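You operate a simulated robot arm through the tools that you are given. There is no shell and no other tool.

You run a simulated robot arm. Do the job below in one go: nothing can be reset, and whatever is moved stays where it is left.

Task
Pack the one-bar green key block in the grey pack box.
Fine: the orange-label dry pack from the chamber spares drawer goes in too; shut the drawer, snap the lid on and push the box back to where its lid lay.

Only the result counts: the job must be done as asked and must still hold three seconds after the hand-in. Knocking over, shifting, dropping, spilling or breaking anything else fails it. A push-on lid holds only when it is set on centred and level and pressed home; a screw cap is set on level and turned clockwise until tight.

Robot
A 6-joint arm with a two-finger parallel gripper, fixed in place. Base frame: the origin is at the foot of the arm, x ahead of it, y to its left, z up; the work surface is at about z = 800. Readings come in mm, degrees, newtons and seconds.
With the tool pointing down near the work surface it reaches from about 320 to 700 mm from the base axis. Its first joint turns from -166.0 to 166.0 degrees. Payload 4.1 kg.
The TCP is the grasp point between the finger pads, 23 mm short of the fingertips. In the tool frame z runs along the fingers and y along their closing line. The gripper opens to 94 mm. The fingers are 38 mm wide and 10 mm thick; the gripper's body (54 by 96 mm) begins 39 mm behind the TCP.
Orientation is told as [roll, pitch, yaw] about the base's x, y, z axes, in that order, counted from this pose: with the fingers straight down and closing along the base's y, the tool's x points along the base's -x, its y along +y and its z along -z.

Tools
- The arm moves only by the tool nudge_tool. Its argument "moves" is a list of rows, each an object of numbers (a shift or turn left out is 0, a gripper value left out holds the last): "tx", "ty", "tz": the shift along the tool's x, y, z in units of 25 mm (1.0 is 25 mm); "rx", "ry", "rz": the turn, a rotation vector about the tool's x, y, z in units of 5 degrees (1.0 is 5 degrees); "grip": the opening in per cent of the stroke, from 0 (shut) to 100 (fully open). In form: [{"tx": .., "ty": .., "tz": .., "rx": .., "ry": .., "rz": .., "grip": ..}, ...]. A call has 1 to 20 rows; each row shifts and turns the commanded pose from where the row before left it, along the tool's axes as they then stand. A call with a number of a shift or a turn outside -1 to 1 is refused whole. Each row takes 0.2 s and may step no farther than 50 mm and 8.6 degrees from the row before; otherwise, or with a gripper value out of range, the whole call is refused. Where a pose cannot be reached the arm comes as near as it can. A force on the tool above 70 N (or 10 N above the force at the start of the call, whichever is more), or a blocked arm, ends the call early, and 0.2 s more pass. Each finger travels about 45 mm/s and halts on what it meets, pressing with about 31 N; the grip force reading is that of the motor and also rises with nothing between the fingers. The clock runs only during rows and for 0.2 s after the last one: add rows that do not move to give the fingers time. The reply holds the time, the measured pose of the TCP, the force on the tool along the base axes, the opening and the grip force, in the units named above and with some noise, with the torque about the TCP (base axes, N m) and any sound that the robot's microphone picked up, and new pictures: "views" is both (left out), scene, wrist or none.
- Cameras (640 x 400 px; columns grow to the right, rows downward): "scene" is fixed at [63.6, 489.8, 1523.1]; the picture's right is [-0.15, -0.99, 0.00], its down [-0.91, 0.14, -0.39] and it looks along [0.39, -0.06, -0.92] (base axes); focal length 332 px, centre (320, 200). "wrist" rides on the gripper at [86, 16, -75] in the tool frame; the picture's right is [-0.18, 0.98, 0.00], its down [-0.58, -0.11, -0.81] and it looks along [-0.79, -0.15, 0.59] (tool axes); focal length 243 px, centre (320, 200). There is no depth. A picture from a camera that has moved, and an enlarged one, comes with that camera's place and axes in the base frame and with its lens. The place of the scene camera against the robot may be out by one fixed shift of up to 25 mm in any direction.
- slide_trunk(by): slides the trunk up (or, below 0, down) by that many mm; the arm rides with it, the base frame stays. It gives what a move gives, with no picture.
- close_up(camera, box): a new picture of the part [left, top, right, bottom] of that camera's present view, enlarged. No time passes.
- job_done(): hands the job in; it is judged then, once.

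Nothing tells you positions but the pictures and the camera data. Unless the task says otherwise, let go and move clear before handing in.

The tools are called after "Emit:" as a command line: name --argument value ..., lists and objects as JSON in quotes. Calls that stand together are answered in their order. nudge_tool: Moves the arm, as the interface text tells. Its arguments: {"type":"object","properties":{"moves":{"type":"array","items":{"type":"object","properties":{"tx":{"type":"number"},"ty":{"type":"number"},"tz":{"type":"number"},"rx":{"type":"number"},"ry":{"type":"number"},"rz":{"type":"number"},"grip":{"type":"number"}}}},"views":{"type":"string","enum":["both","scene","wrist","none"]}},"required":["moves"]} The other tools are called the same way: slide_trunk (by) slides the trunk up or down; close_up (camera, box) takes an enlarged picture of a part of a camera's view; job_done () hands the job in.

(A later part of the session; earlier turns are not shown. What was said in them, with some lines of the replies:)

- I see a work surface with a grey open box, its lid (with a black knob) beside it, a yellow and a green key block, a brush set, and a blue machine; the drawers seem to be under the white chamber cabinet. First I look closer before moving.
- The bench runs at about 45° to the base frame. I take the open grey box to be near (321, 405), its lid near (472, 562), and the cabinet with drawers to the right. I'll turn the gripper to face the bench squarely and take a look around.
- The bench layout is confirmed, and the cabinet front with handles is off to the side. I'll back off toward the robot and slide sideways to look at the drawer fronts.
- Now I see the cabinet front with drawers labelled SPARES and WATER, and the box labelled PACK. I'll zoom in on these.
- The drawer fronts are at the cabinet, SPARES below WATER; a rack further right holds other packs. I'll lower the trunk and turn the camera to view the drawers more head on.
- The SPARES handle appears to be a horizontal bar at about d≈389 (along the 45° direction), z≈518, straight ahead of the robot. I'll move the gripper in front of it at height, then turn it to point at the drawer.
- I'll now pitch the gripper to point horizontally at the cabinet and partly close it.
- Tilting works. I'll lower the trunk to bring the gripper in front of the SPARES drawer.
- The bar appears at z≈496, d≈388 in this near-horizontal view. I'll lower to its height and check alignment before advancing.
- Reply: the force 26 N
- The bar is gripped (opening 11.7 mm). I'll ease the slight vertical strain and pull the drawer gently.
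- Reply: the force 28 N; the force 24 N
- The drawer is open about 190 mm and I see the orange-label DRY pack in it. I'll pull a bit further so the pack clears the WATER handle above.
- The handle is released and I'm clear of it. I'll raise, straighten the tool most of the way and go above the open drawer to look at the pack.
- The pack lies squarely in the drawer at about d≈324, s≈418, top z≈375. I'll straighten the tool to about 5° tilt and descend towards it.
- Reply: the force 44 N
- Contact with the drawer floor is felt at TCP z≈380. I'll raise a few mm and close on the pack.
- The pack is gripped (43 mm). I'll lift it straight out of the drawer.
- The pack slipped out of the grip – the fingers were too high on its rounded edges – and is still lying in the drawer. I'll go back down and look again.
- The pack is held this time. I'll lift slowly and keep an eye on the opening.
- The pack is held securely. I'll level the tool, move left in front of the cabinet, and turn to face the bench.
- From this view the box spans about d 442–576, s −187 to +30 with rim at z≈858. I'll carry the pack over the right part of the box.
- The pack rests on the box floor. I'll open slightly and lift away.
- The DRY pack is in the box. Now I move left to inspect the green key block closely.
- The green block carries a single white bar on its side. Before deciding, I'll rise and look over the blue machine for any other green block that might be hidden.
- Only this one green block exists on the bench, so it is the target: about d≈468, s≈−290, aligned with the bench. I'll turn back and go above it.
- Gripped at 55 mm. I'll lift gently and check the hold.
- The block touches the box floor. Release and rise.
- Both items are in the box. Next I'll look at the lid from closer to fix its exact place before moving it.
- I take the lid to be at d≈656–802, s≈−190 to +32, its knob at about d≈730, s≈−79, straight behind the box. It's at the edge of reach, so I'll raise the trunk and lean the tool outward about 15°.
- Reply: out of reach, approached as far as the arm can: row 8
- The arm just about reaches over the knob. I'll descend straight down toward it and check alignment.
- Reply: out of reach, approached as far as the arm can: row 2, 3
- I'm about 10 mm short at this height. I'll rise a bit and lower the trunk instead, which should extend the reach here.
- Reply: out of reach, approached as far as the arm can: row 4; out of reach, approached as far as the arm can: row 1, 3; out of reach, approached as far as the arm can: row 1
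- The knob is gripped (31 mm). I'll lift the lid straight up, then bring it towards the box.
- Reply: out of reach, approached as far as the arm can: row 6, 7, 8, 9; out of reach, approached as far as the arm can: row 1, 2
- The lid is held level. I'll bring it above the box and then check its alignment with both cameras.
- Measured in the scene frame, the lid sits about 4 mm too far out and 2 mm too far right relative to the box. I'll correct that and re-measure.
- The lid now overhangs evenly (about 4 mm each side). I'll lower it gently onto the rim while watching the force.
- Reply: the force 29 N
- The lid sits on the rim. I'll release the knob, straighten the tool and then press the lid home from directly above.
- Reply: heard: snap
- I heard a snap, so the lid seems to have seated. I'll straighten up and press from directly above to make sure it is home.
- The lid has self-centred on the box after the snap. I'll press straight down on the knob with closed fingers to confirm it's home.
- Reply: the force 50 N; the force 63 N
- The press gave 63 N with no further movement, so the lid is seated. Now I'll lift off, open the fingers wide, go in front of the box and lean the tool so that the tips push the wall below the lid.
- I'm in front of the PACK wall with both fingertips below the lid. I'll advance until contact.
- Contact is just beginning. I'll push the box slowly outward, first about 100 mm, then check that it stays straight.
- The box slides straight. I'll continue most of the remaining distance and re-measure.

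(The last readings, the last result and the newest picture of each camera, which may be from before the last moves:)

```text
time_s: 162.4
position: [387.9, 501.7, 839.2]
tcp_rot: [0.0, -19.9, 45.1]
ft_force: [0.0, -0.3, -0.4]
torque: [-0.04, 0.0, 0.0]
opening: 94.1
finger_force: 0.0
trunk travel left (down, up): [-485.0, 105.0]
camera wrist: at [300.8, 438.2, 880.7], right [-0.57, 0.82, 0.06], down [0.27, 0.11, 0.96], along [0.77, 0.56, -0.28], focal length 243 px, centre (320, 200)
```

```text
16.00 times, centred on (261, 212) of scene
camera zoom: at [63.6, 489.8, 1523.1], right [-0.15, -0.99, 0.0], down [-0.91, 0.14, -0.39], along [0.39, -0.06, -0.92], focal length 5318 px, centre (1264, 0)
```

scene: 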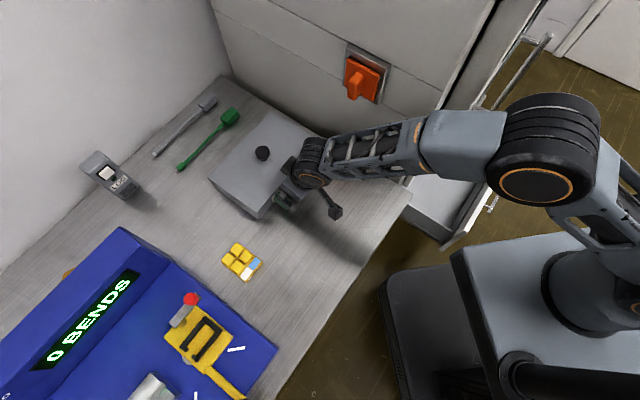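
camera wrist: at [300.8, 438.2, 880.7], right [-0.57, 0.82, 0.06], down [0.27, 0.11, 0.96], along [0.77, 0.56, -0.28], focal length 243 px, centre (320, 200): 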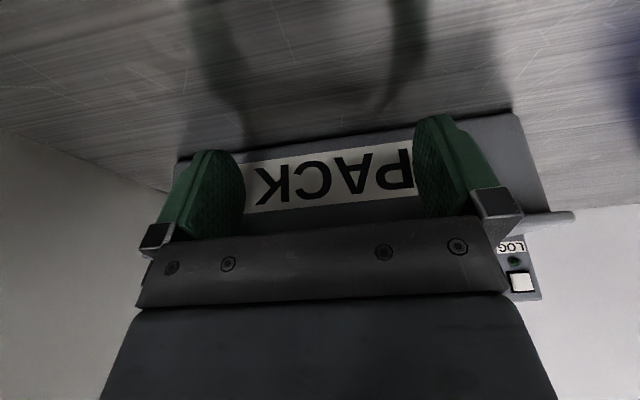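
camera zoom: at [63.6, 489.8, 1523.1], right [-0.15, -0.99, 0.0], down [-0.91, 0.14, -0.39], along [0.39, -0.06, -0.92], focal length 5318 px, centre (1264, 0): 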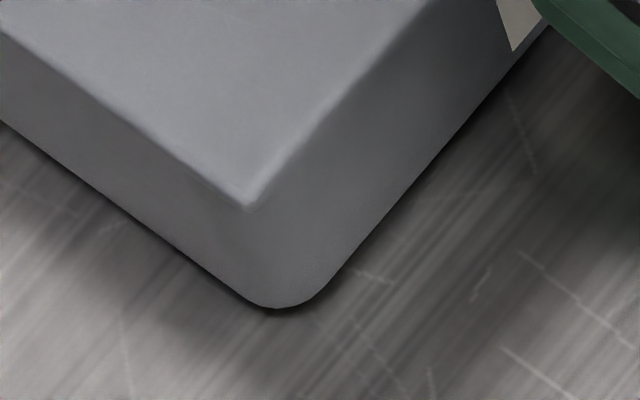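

The lid/box centre is at d≈722.7 in the scene frame versus 731 for the original lid, lateral position good. I'll push the last ~9 mm.

Emit:
nudge_tool --moves '[{"tx": -0.166, "tz": 0.06}, {"tx": -0.166, "tz": 0.06}, {"tx": 0}, {"tx": 0}]' --views "scene"

Emit:
close_up --camera "scene" --box '[195, 165, 227, 190]'

Emit:
close_up --camera "scene" --box '[258, 98, 290, 123]'

Emit:
close_up --camera "scene" --box '[240, 200, 272, 225]'

```text
time_s: 163.4
position: [393.6, 508.3, 839.6]
tcp_rot: [0.0, -20.0, 45.0]
ft_force: [0.3, 0.1, 0.0]
torque: [-0.01, -0.01, 0.0]
opening: 94.3
finger_force: 0.1
trunk travel left (down, up): [-485.0, 105.0]
```

scene: 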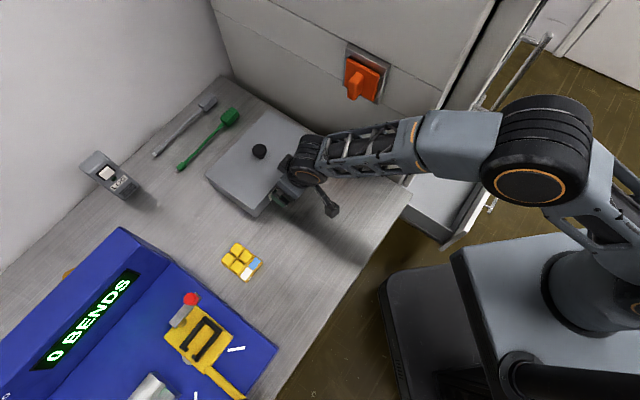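

```text
16.00 times, centred on (211, 178) of scene
camera zoom: at [63.6, 489.8, 1523.1], right [-0.15, -0.99, 0.0], down [-0.91, 0.14, -0.39], along [0.39, -0.06, -0.92], focal length 5318 px, centre (2064, 560)
```

zoom: 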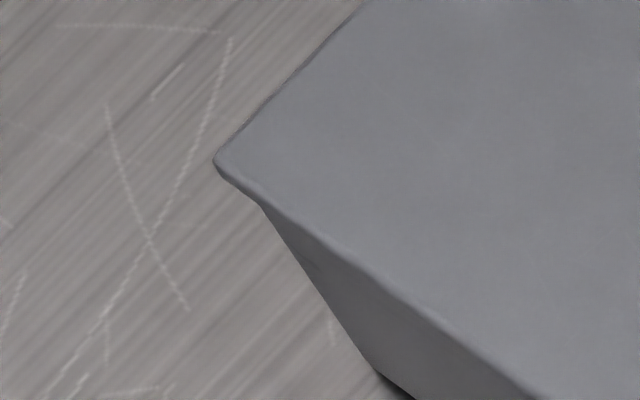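

```text
16.00 times, centred on (274, 110) of scene
camera zoom: at [63.6, 489.8, 1523.1], right [-0.15, -0.99, 0.0], down [-0.91, 0.14, -0.39], along [0.39, -0.06, -0.92], focal length 5318 px, centre (1056, 1632)
```

zoom: 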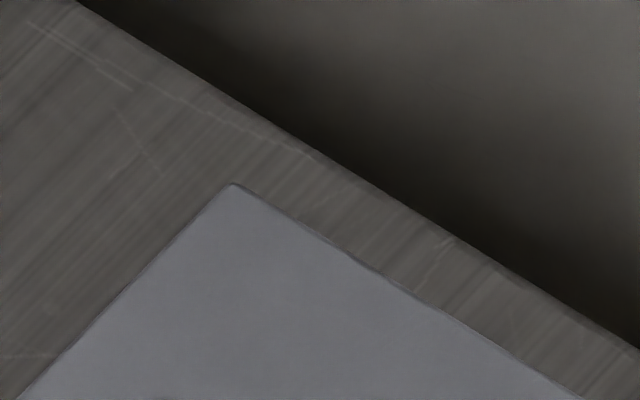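

```text
16.00 times, centred on (256, 212) of scene
camera zoom: at [63.6, 489.8, 1523.1], right [-0.15, -0.99, 0.0], down [-0.91, 0.14, -0.39], along [0.39, -0.06, -0.92], focal length 5318 px, centre (1344, 0)
```

zoom: 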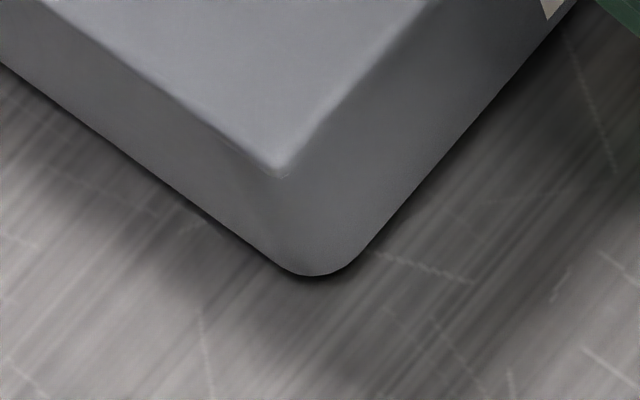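

The box is now within about 1 mm of where the lid lay. I'll back away and rise, then go close the drawer.

Emit:
nudge_tool --moves '[{"tx": 0.376, "tz": -0.137}, {"tx": 0.752, "tz": -0.274}, {"tx": 0.752, "tz": -0.274}, {"tx": 0.752, "tz": -0.274}, {"tx": -0.1, "tz": -0.8}, {"tx": -0.1, "tz": -0.8}, {"tx": -0.1, "tz": -0.8}, {"tx": -0.1, "tz": -0.8}, {"tx": -0.1, "tz": -0.8}, {"tx": -0.1, "tz": -0.8}, {"tx": 0}]' --views "both"

```text
time_s: 165.8
position: [326.1, 437.1, 958.0]
tcp_rot: [0.0, -20.1, 45.1]
ft_force: [-0.5, -0.6, 0.4]
torque: [0.0, 0.03, 0.0]
opening: 94.1
finger_force: 0.0
trunk travel left (down, up): [-485.0, 105.0]
camera wrist: at [239.3, 373.8, 999.0], right [-0.57, 0.82, 0.06], down [0.27, 0.11, 0.96], along [0.77, 0.56, -0.28], focal length 243 px, centre (320, 200)
```

scene: 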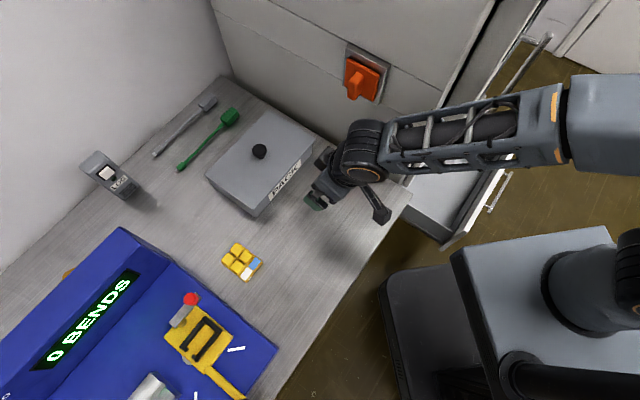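
wrist: 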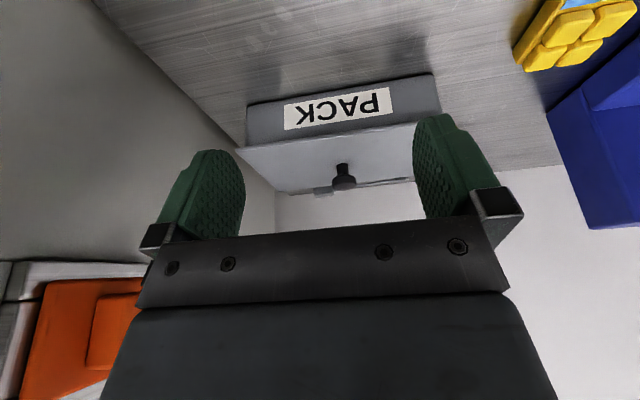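

The box stands where the lid lay, lid on. Now I travel back to the cabinet front the same way I came, to shut the drawer.

Emit:
nudge_tool --moves '[{"ry": 1, "grip": 45}, {"ry": 1}, {"ry": 1}, {"ry": 1}, {"tz": -0.8}, {"tz": -0.8}, {"tx": 1}, {"tx": 1}, {"tx": 1}, {"tx": 1}, {"tx": 1}, {"tx": 1}, {"tx": 0}]' --views "none"

Emit:
nudge_tool --moves '[{"tx": 0.7, "ty": -0.8}, {"tx": 0.7, "ty": -0.8}, {"tx": 0.7, "ty": -0.8}, {"tx": 0.7, "ty": -0.8}, {"tx": 0.7, "ty": -0.8}, {"tx": 0.7, "ty": -0.8}, {"ty": -1}, {"ty": -1}, {"ty": -1}, {"ty": -1}, {"ty": -1}, {"ty": -1}, {"ty": -1}, {"ty": -1}, {"ty": -1}, {"ty": -1}, {"tx": 0}]' --views "both"

```text
time_s: 168.6
position: [218.4, 333.1, 996.9]
tcp_rot: [0.1, 0.1, 45.0]
ft_force: [0.1, 0.4, 0.7]
torque: [0.03, 0.0, 0.01]
opening: 42.3
finger_force: 0.1
trunk travel left (down, up): [-485.0, 105.0]
```

```text
time_s: 172.2
position: [407.2, -3.1, 998.5]
tcp_rot: [0.0, 0.0, 45.1]
ft_force: [0.4, -0.5, 0.1]
torque: [-0.03, 0.01, 0.02]
opening: 42.3
finger_force: 0.0
trunk travel left (down, up): [-485.0, 105.0]
camera wrist: at [335.9, -54.3, 1073.9], right [-0.57, 0.82, 0.0], down [0.49, 0.33, 0.81], along [0.67, 0.46, -0.59], focal length 243 px, centre (320, 200)
```

scene: 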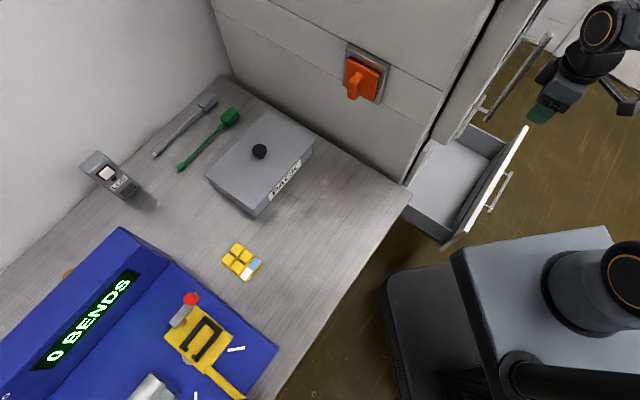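
wrist: 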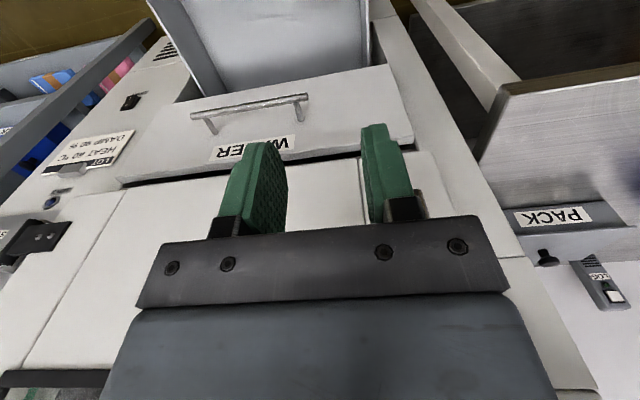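

Emit:
nudge_tool --moves '[{"rz": 1}, {"rz": 1}, {"rz": 1}, {"rz": 1}, {"rz": 1}, {"rz": 1}, {"rz": 1}, {"rz": 1}, {"rz": 1}, {"rz": 1}, {"rz": 1}, {"rz": 1}, {"rz": 1}, {"rz": 1}, {"rz": 1}, {"rz": 1}, {"rz": 1}, {"rz": 1}, {"tx": 0}]' --views "none"

Emit:
nudge_tool --moves '[{"tx": -0.6, "ty": -0.9}, {"tx": -0.6, "ty": -0.9}, {"tx": -0.6, "ty": -0.9}, {"tx": -0.6, "ty": -0.9}, {"tx": -0.6, "ty": -0.9}, {"tx": -0.6, "ty": -0.9}, {"tx": -0.7, "ty": -1}, {"tx": -0.7, "ty": -1}, {"tx": 0}]' --views "none"

Emit:
nudge_tool --moves '[{"rx": -1}, {"rx": -1}, {"rx": -1}, {"rx": -1}, {"rx": -1}, {"rx": -1}, {"rx": -1}, {"rx": -1}, {"rx": -1}, {"rx": -1}, {"rx": -1}, {"rx": -1}, {"rx": -1}, {"rx": -1}, {"rx": -1}, {"rx": -1}, {"rx": -1}, {"rx": -1}, {"rx": 0}]' --views "both"

```text
time_s: 176.2
position: [407.2, -1.1, 998.4]
tcp_rot: [-0.1, 0.0, -45.2]
ft_force: [0.4, -0.1, 0.1]
torque: [-0.03, 0.02, 0.01]
opening: 42.4
finger_force: 0.0
trunk travel left (down, up): [-485.0, 105.0]
```

```text
time_s: 178.2
position: [361.8, -223.7, 997.1]
tcp_rot: [0.0, 0.0, -45.0]
ft_force: [0.7, 1.0, -0.2]
torque: [-0.02, 0.01, 0.0]
opening: 42.2
finger_force: 0.0
trunk travel left (down, up): [-485.0, 105.0]
```

```text
time_s: 182.2
position: [362.5, -221.3, 998.1]
tcp_rot: [90.1, 0.0, -45.0]
ft_force: [0.1, -0.8, 0.0]
torque: [0.0, 0.01, -0.01]
opening: 42.2
finger_force: 0.0
trunk travel left (down, up): [-485.0, 105.0]
camera wrist: at [249.6, -213.5, 1014.2], right [0.13, -0.13, 0.98], down [-0.16, -0.98, -0.11], along [0.98, -0.14, -0.15], focal length 243 px, centre (320, 200)
```

scene: 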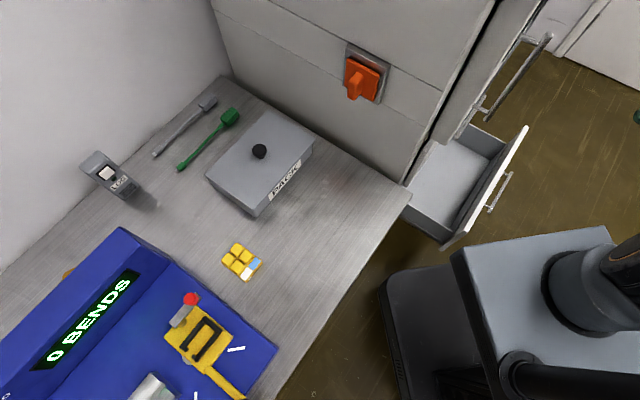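
wrist: 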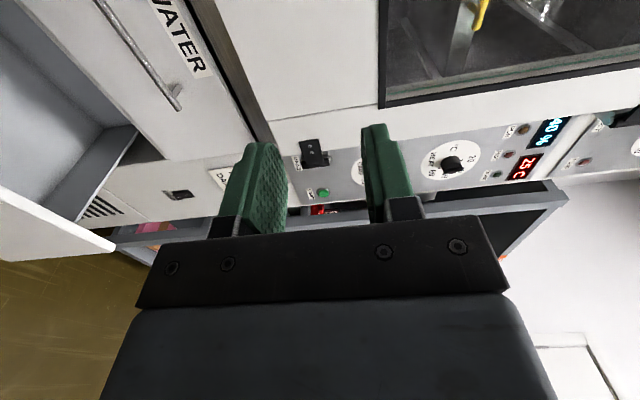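

I'll lower the trunk to bring the gripper in front of the open drawer's handle.

Emit:
slide_trunk --by -480

Emit:
nudge_tool --moves '[{"ty": -0.4}, {"tx": 0}]' --views "both"

```text
refused: -480 is not a number from -400 to 400
```

```text
time_s: 182.8
position: [363.7, -222.9, 988.1]
tcp_rot: [90.0, 0.1, -45.0]
ft_force: [0.8, 0.2, 0.4]
torque: [-0.02, 0.01, -0.05]
opening: 42.3
finger_force: 0.0
trunk travel left (down, up): [-485.0, 105.0]
camera wrist: at [250.4, -213.7, 1004.8], right [0.13, -0.13, 0.98], down [-0.16, -0.98, -0.11], along [0.98, -0.14, -0.15], focal length 243 px, centre (320, 200)
```

scene: 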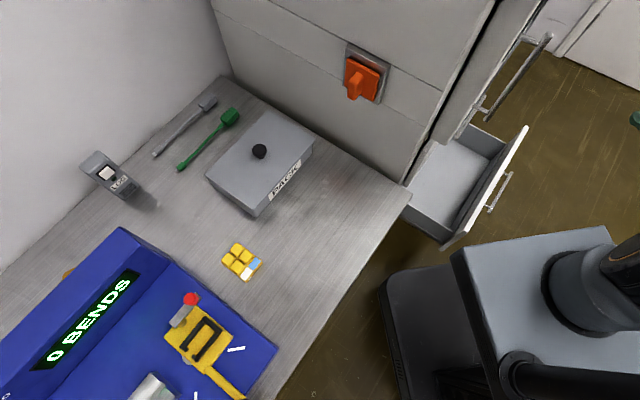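
wrist: 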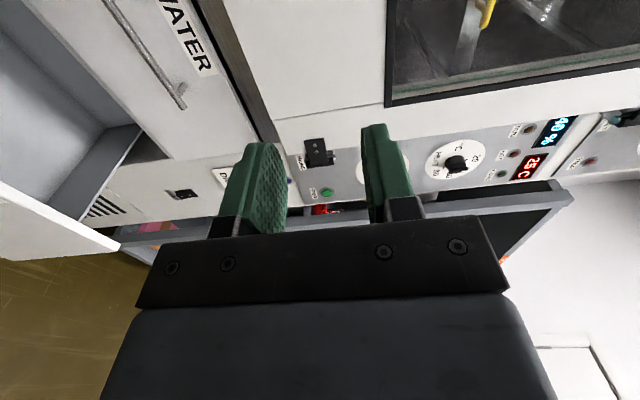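

Emit:
slide_trunk --by -300

Emit:
slide_trunk --by -185

Emit:
nudge_tool --moves '[{"ty": -0.25}, {"tx": 0}]' --views "both"

```text
time_s: 185.8
position: [362.9, -222.0, 688.1]
tcp_rot: [90.0, 0.0, -45.0]
ft_force: [0.8, -0.1, 0.7]
torque: [0.0, 0.01, -0.01]
opening: 42.1
finger_force: 0.1
trunk travel left (down, up): [-185.0, 405.0]
```

```text
time_s: 187.8
position: [363.9, -222.3, 503.1]
tcp_rot: [90.0, -0.1, -45.0]
ft_force: [-0.6, 0.3, 0.8]
torque: [0.01, -0.02, 0.01]
opening: 42.3
finger_force: 0.0
trunk travel left (down, up): [0.0, 590.0]
```

```text
time_s: 188.4
position: [364.3, -222.2, 497.5]
tcp_rot: [89.9, 0.1, -44.9]
ft_force: [0.0, 0.1, 0.0]
torque: [-0.01, 0.0, 0.0]
opening: 42.4
finger_force: 0.0
trunk travel left (down, up): [0.0, 590.0]
camera wrist: at [250.4, -213.9, 513.4], right [0.13, -0.13, 0.98], down [-0.16, -0.98, -0.11], along [0.98, -0.14, -0.15], focal length 243 px, centre (320, 200)
```

scene: 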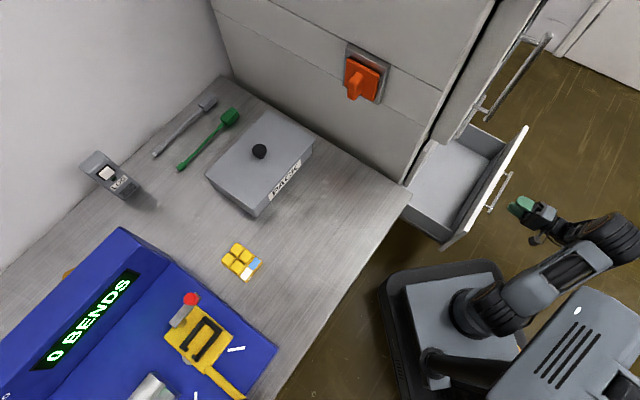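
wrist: 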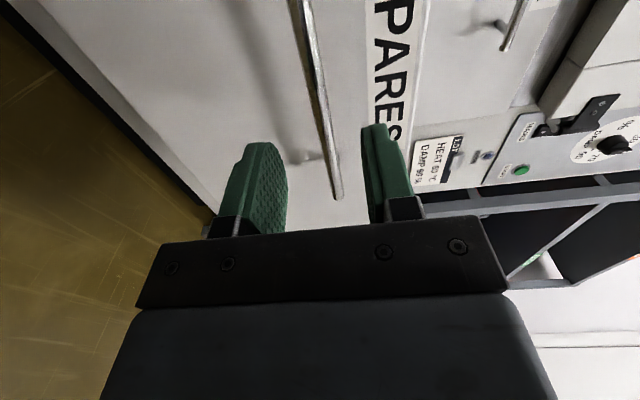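

Aligned with the handle bar as before. I'll advance and grip it.

Emit:
nudge_tool --moves '[{"tz": 0.6}, {"tz": 0.6}, {"tz": 0.6}, {"tz": 0.12}, {"tz": 0}, {"grip": 0}, {"grip": 0}, {"grip": 0}, {"grip": 0}]' --views "wrist"

```text
time_s: 190.4
position: [397.6, -188.8, 495.8]
tcp_rot: [89.9, 0.0, -45.0]
ft_force: [-0.4, 0.4, -4.7]
torque: [-0.16, 0.0, -0.14]
opening: 11.6
finger_force: 44.9
trunk travel left (down, up): [0.0, 590.0]
camera wrist: at [284.4, -180.5, 512.7], right [0.13, -0.13, 0.98], down [-0.16, -0.98, -0.11], along [0.98, -0.14, -0.15], focal length 243 px, centre (320, 200)
```

wrist: 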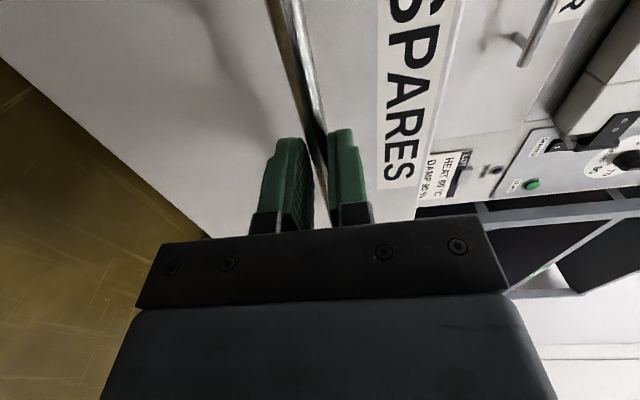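

The bar is gripped. I'll push the drawer in steadily.

Emit:
nudge_tool --moves '[{"tz": 0.3}, {"tz": 0.5}, {"tz": 0.5}, {"tz": 0.5}, {"tz": 0.5}, {"tz": 0.5}, {"tz": 0.5}, {"tz": 0.5}, {"tz": 0.5}, {"tz": 0.5}, {"tz": 0.5}, {"tz": 0.5}, {"tz": 0.5}, {"tz": 0.5}, {"tz": 0.5}, {"tz": 0.5}, {"tz": 0.5}, {"tz": 0.5}, {"tz": 0.3}, {"tz": 0}]' --views "both"

```text
time_s: 194.6
position: [559.3, -28.1, 495.3]
tcp_rot: [89.7, 0.1, -45.0]
ft_force: [-24.8, -27.9, -28.5]
torque: [-1.6, -0.84, 0.03]
opening: 12.0
finger_force: 45.6
trunk travel left (down, up): [0.0, 590.0]
camera wrist: at [446.5, -19.6, 513.2], right [0.13, -0.13, 0.98], down [-0.16, -0.98, -0.11], along [0.98, -0.14, -0.15], focal length 243 px, centre (320, 200)
```

scene: 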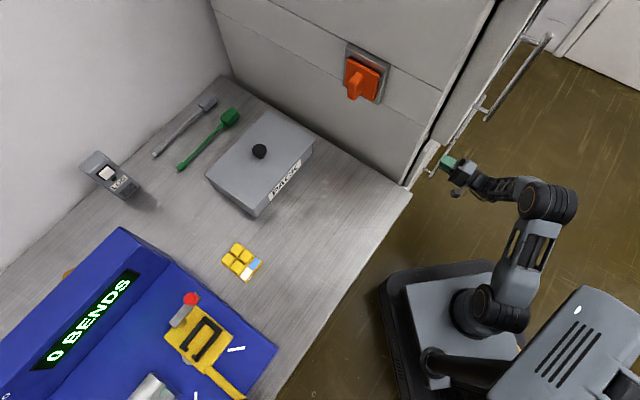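
wrist: 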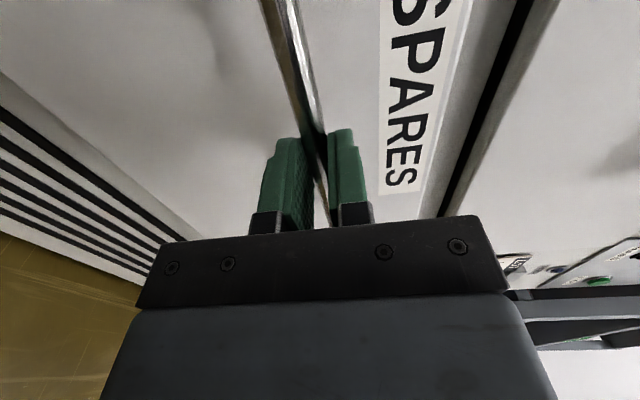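

Emit:
nudge_tool --moves '[{"tz": 0.1}, {"tz": 0.1}, {"tz": 0}]' --views "none"

```text
time_s: 195.4
position: [564.1, -23.0, 496.8]
tcp_rot: [89.8, 0.1, -45.0]
ft_force: [-24.3, -29.1, -29.4]
torque: [-1.54, -0.88, 0.22]
opening: 11.4
finger_force: 45.1
trunk travel left (down, up): [0.0, 590.0]
```

Emit:
nudge_tool --moves '[{"tz": 0}]' --views "both"

Emit:
close_up --camera "scene" --box '[390, 90, 500, 220]'

Emit:
close_up --camera "wrist" --box '[220, 0, 640, 260]'

```text
time_s: 195.8
position: [562.9, -25.0, 495.7]
tcp_rot: [89.7, 0.1, -45.1]
ft_force: [-24.7, -29.2, -30.7]
torque: [-1.5, -0.93, 0.15]
opening: 11.6
finger_force: 44.9
trunk travel left (down, up): [0.0, 590.0]
camera wrist: at [449.5, -16.1, 513.3], right [0.13, -0.13, 0.98], down [-0.16, -0.98, -0.11], along [0.98, -0.14, -0.15], focal length 243 px, centre (320, 200)
```

scene: 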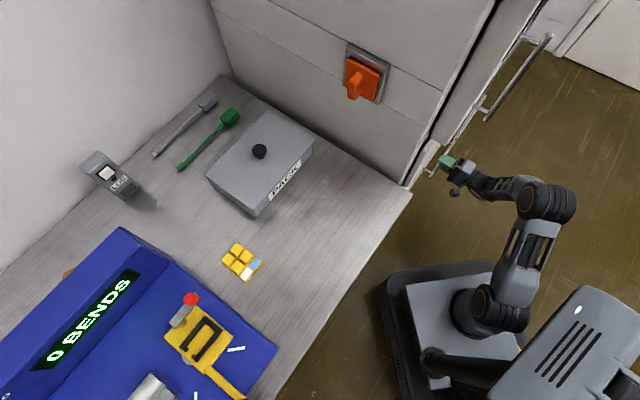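
wrist: 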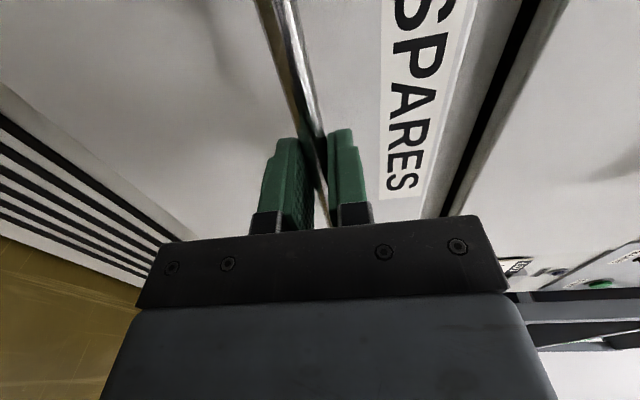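

```text
3.08 times, centred on (445, 155) of scene
camera zoom: at [63.6, 489.8, 1523.1], right [-0.15, -0.99, 0.0], down [-0.91, 0.14, -0.39], along [0.39, -0.06, -0.92], focal length 1023 px, centre (-65, 338)
```

zoom: 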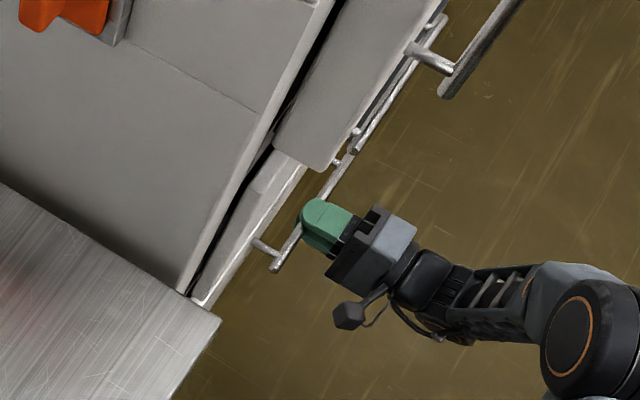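

```text
1.52 times, centred on (430, 130) of wrist
camera zoom: at [449.5, -16.1, 513.3], right [0.13, -0.13, 0.98], down [-0.16, -0.98, -0.11], along [0.98, -0.14, -0.15], focal length 370 px, centre (152, 307)
```

zoom: 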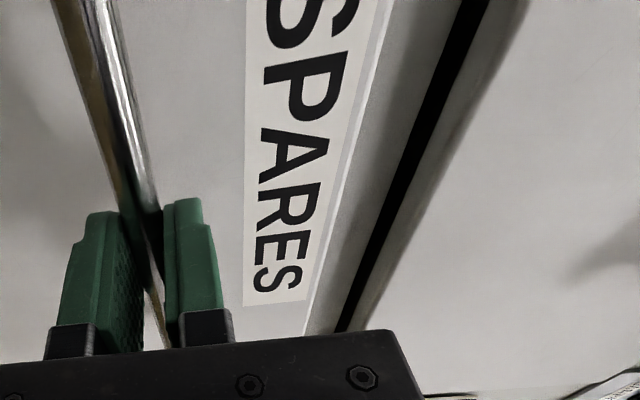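

The drawer is back at its original closed position (pressed against its stop). I'll open the fingers and retreat carefully.

Emit:
nudge_tool --moves '[{"grip": 45}, {"grip": 45}, {"grip": 45}, {"grip": 45}, {"tz": 0}]' --views "wrist"

```text
time_s: 197.0
position: [563.7, -24.3, 497.7]
tcp_rot: [90.1, 0.0, -45.0]
ft_force: [-0.3, 0.0, 0.2]
torque: [0.03, 0.03, 0.0]
opening: 42.4
finger_force: 0.0
trunk travel left (down, up): [0.0, 590.0]
camera wrist: at [449.4, -15.5, 514.4], right [0.13, -0.13, 0.98], down [-0.16, -0.98, -0.11], along [0.98, -0.14, -0.15], focal length 243 px, centre (320, 200)
```

wrist: 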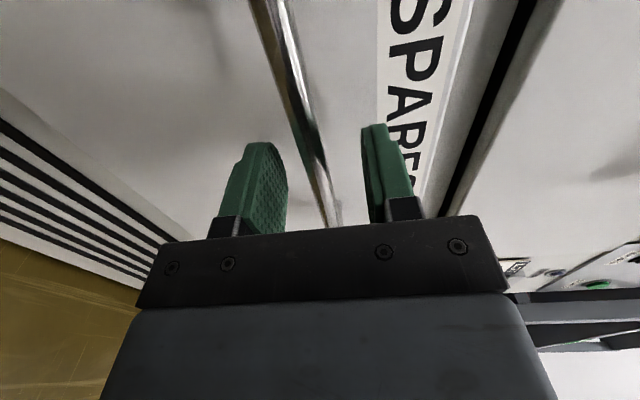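

The view matches the one before I opened the drawer, so it is shut. I'll retreat and do a final check of the scene.

Emit:
nudge_tool --moves '[{"tz": -0.5}, {"tz": -0.8}, {"tz": -0.8}, {"tz": -0.8}, {"tz": -0.8}, {"tz": -0.8}, {"tz": 0}]' --views "both"

Emit:
close_up --camera "scene" --box '[390, 40, 520, 220]'

Emit:
close_up --camera "scene" --box '[190, 90, 350, 240]'

```text
time_s: 198.6
position: [481.2, -106.4, 497.9]
tcp_rot: [90.0, -0.1, -45.0]
ft_force: [0.9, -0.1, 0.5]
torque: [0.02, -0.01, 0.0]
opening: 42.3
finger_force: 0.1
trunk travel left (down, up): [0.0, 590.0]
camera wrist: at [368.4, -97.6, 514.1], right [0.13, -0.13, 0.98], down [-0.16, -0.98, -0.11], along [0.98, -0.14, -0.15], focal length 243 px, centre (320, 200)
```

scene: 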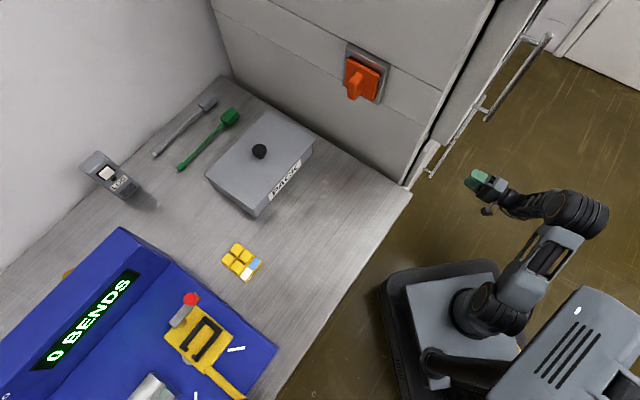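
wrist: 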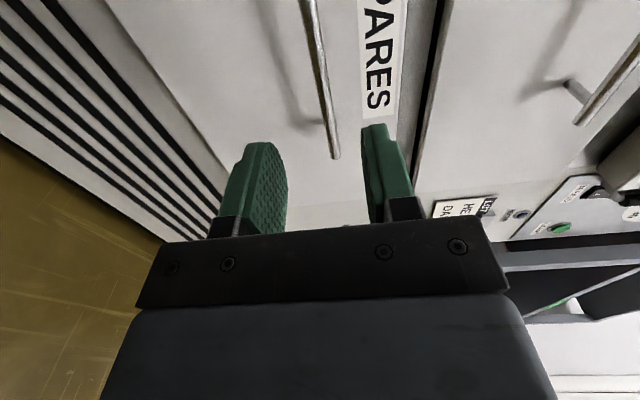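

```text
2.22 times, centred on (455, 130) of scene
camera zoom: at [63.6, 489.8, 1523.1], right [-0.15, -0.99, 0.0], down [-0.91, 0.14, -0.39], along [0.39, -0.06, -0.92], focal length 739 px, centre (20, 356)
```

zoom: 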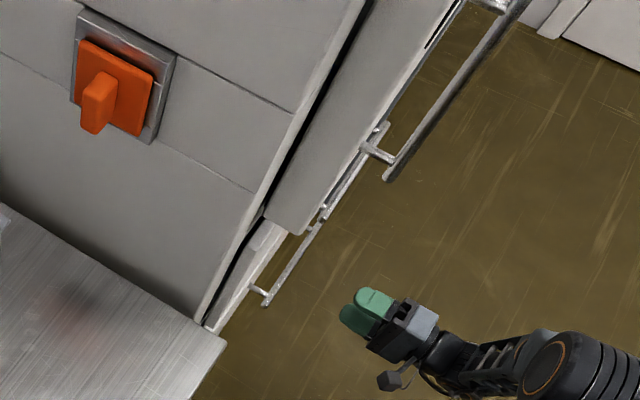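

```text
2.67 times, centred on (270, 165) of scene
camera zoom: at [63.6, 489.8, 1523.1], right [-0.15, -0.99, 0.0], down [-0.91, 0.14, -0.39], along [0.39, -0.06, -0.92], focal length 886 px, centre (453, 293)
```

zoom: 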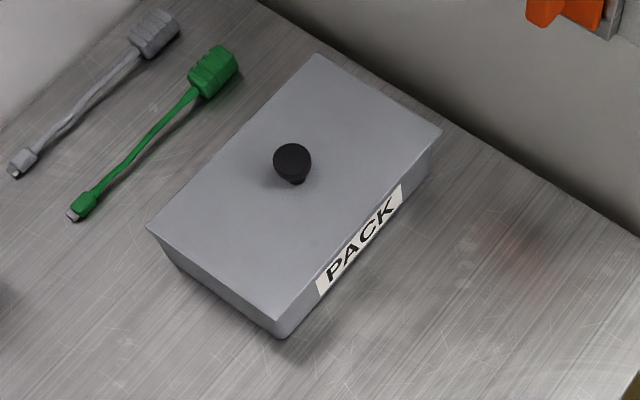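

Emit:
close_up --camera "scene" --box '[390, 20, 560, 200]'

Emit:
close_up --camera "scene" --box '[200, 110, 460, 280]'

Emit:
close_up --camera "scene" --box '[400, 0, 600, 200]'

```text
2.22 times, centred on (475, 110) of scene
camera zoom: at [63.6, 489.8, 1523.1], right [-0.15, -0.99, 0.0], down [-0.91, 0.14, -0.39], along [0.39, -0.06, -0.92], focal length 739 px, centre (-24, 400)
```

zoom: 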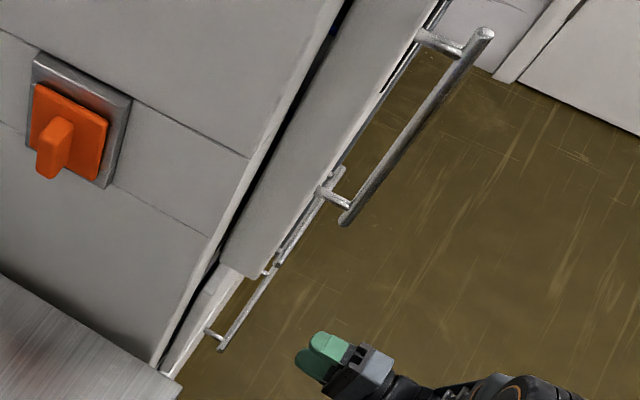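

```text
2.35 times, centred on (330, 195) of scene
camera zoom: at [63.6, 489.8, 1523.1], right [-0.15, -0.99, 0.0], down [-0.91, 0.14, -0.39], along [0.39, -0.06, -0.92], focal length 782 px, centre (296, 212)
```

zoom: 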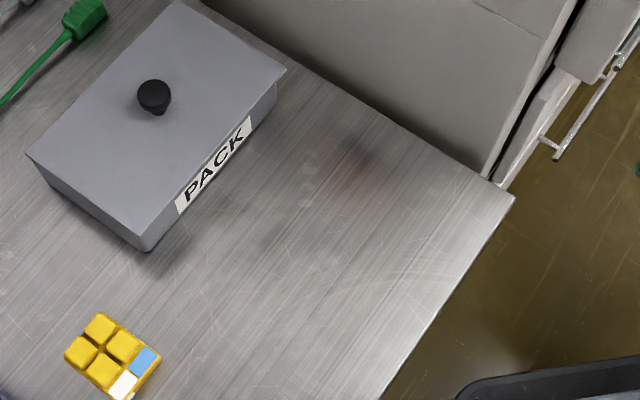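

```text
2.00 times, centred on (500, 100) of scene
camera zoom: at [63.6, 489.8, 1523.1], right [-0.15, -0.99, 0.0], down [-0.91, 0.14, -0.39], along [0.39, -0.06, -0.92], focal length 665 px, centre (-40, 400)
```

zoom: 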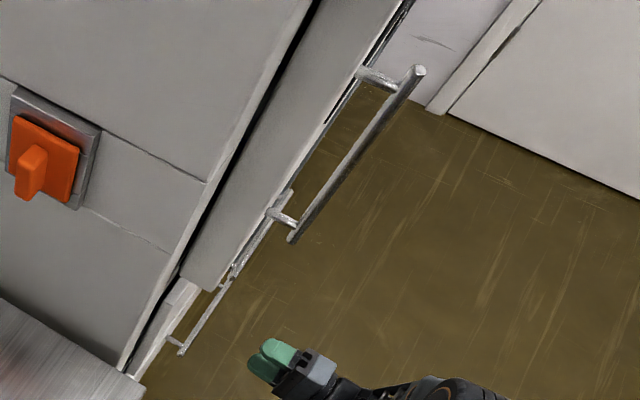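

Everything checks out. The drawer handle is back at its original place in the picture, the lidded PACK box stands where the lid lay with the green block and DRY pack inside, and nothing else has moved. The gripper is empty and clear, so I hand the job in.

Emit:
job_done

```text
The job is handed in.
```

The job is done and handed in. The one-bar green key block and the orange-label dry pack are both in the grey pack box. The lid snapped on and did not move when I pressed down on it with 63 N.

- **Box position:** I pushed the box back to where its lid lay. By my camera measurements it is within about 1 mm of that spot.
- **Drawer:** The spares drawer is shut. Its handle is back where it was at the start, as seen by both cameras.
- **Key block:** I took "one-bar" to mean the single white mark on the block's side. It was the only green key block I could see on the bench.
- **Dry pack:** It slipped from the grip once inside the drawer. It stayed on the drawer floor, and the second grip held.

The gripper is empty and clear. The yellow block, cables, test machine and log unit appear where they were at the start.
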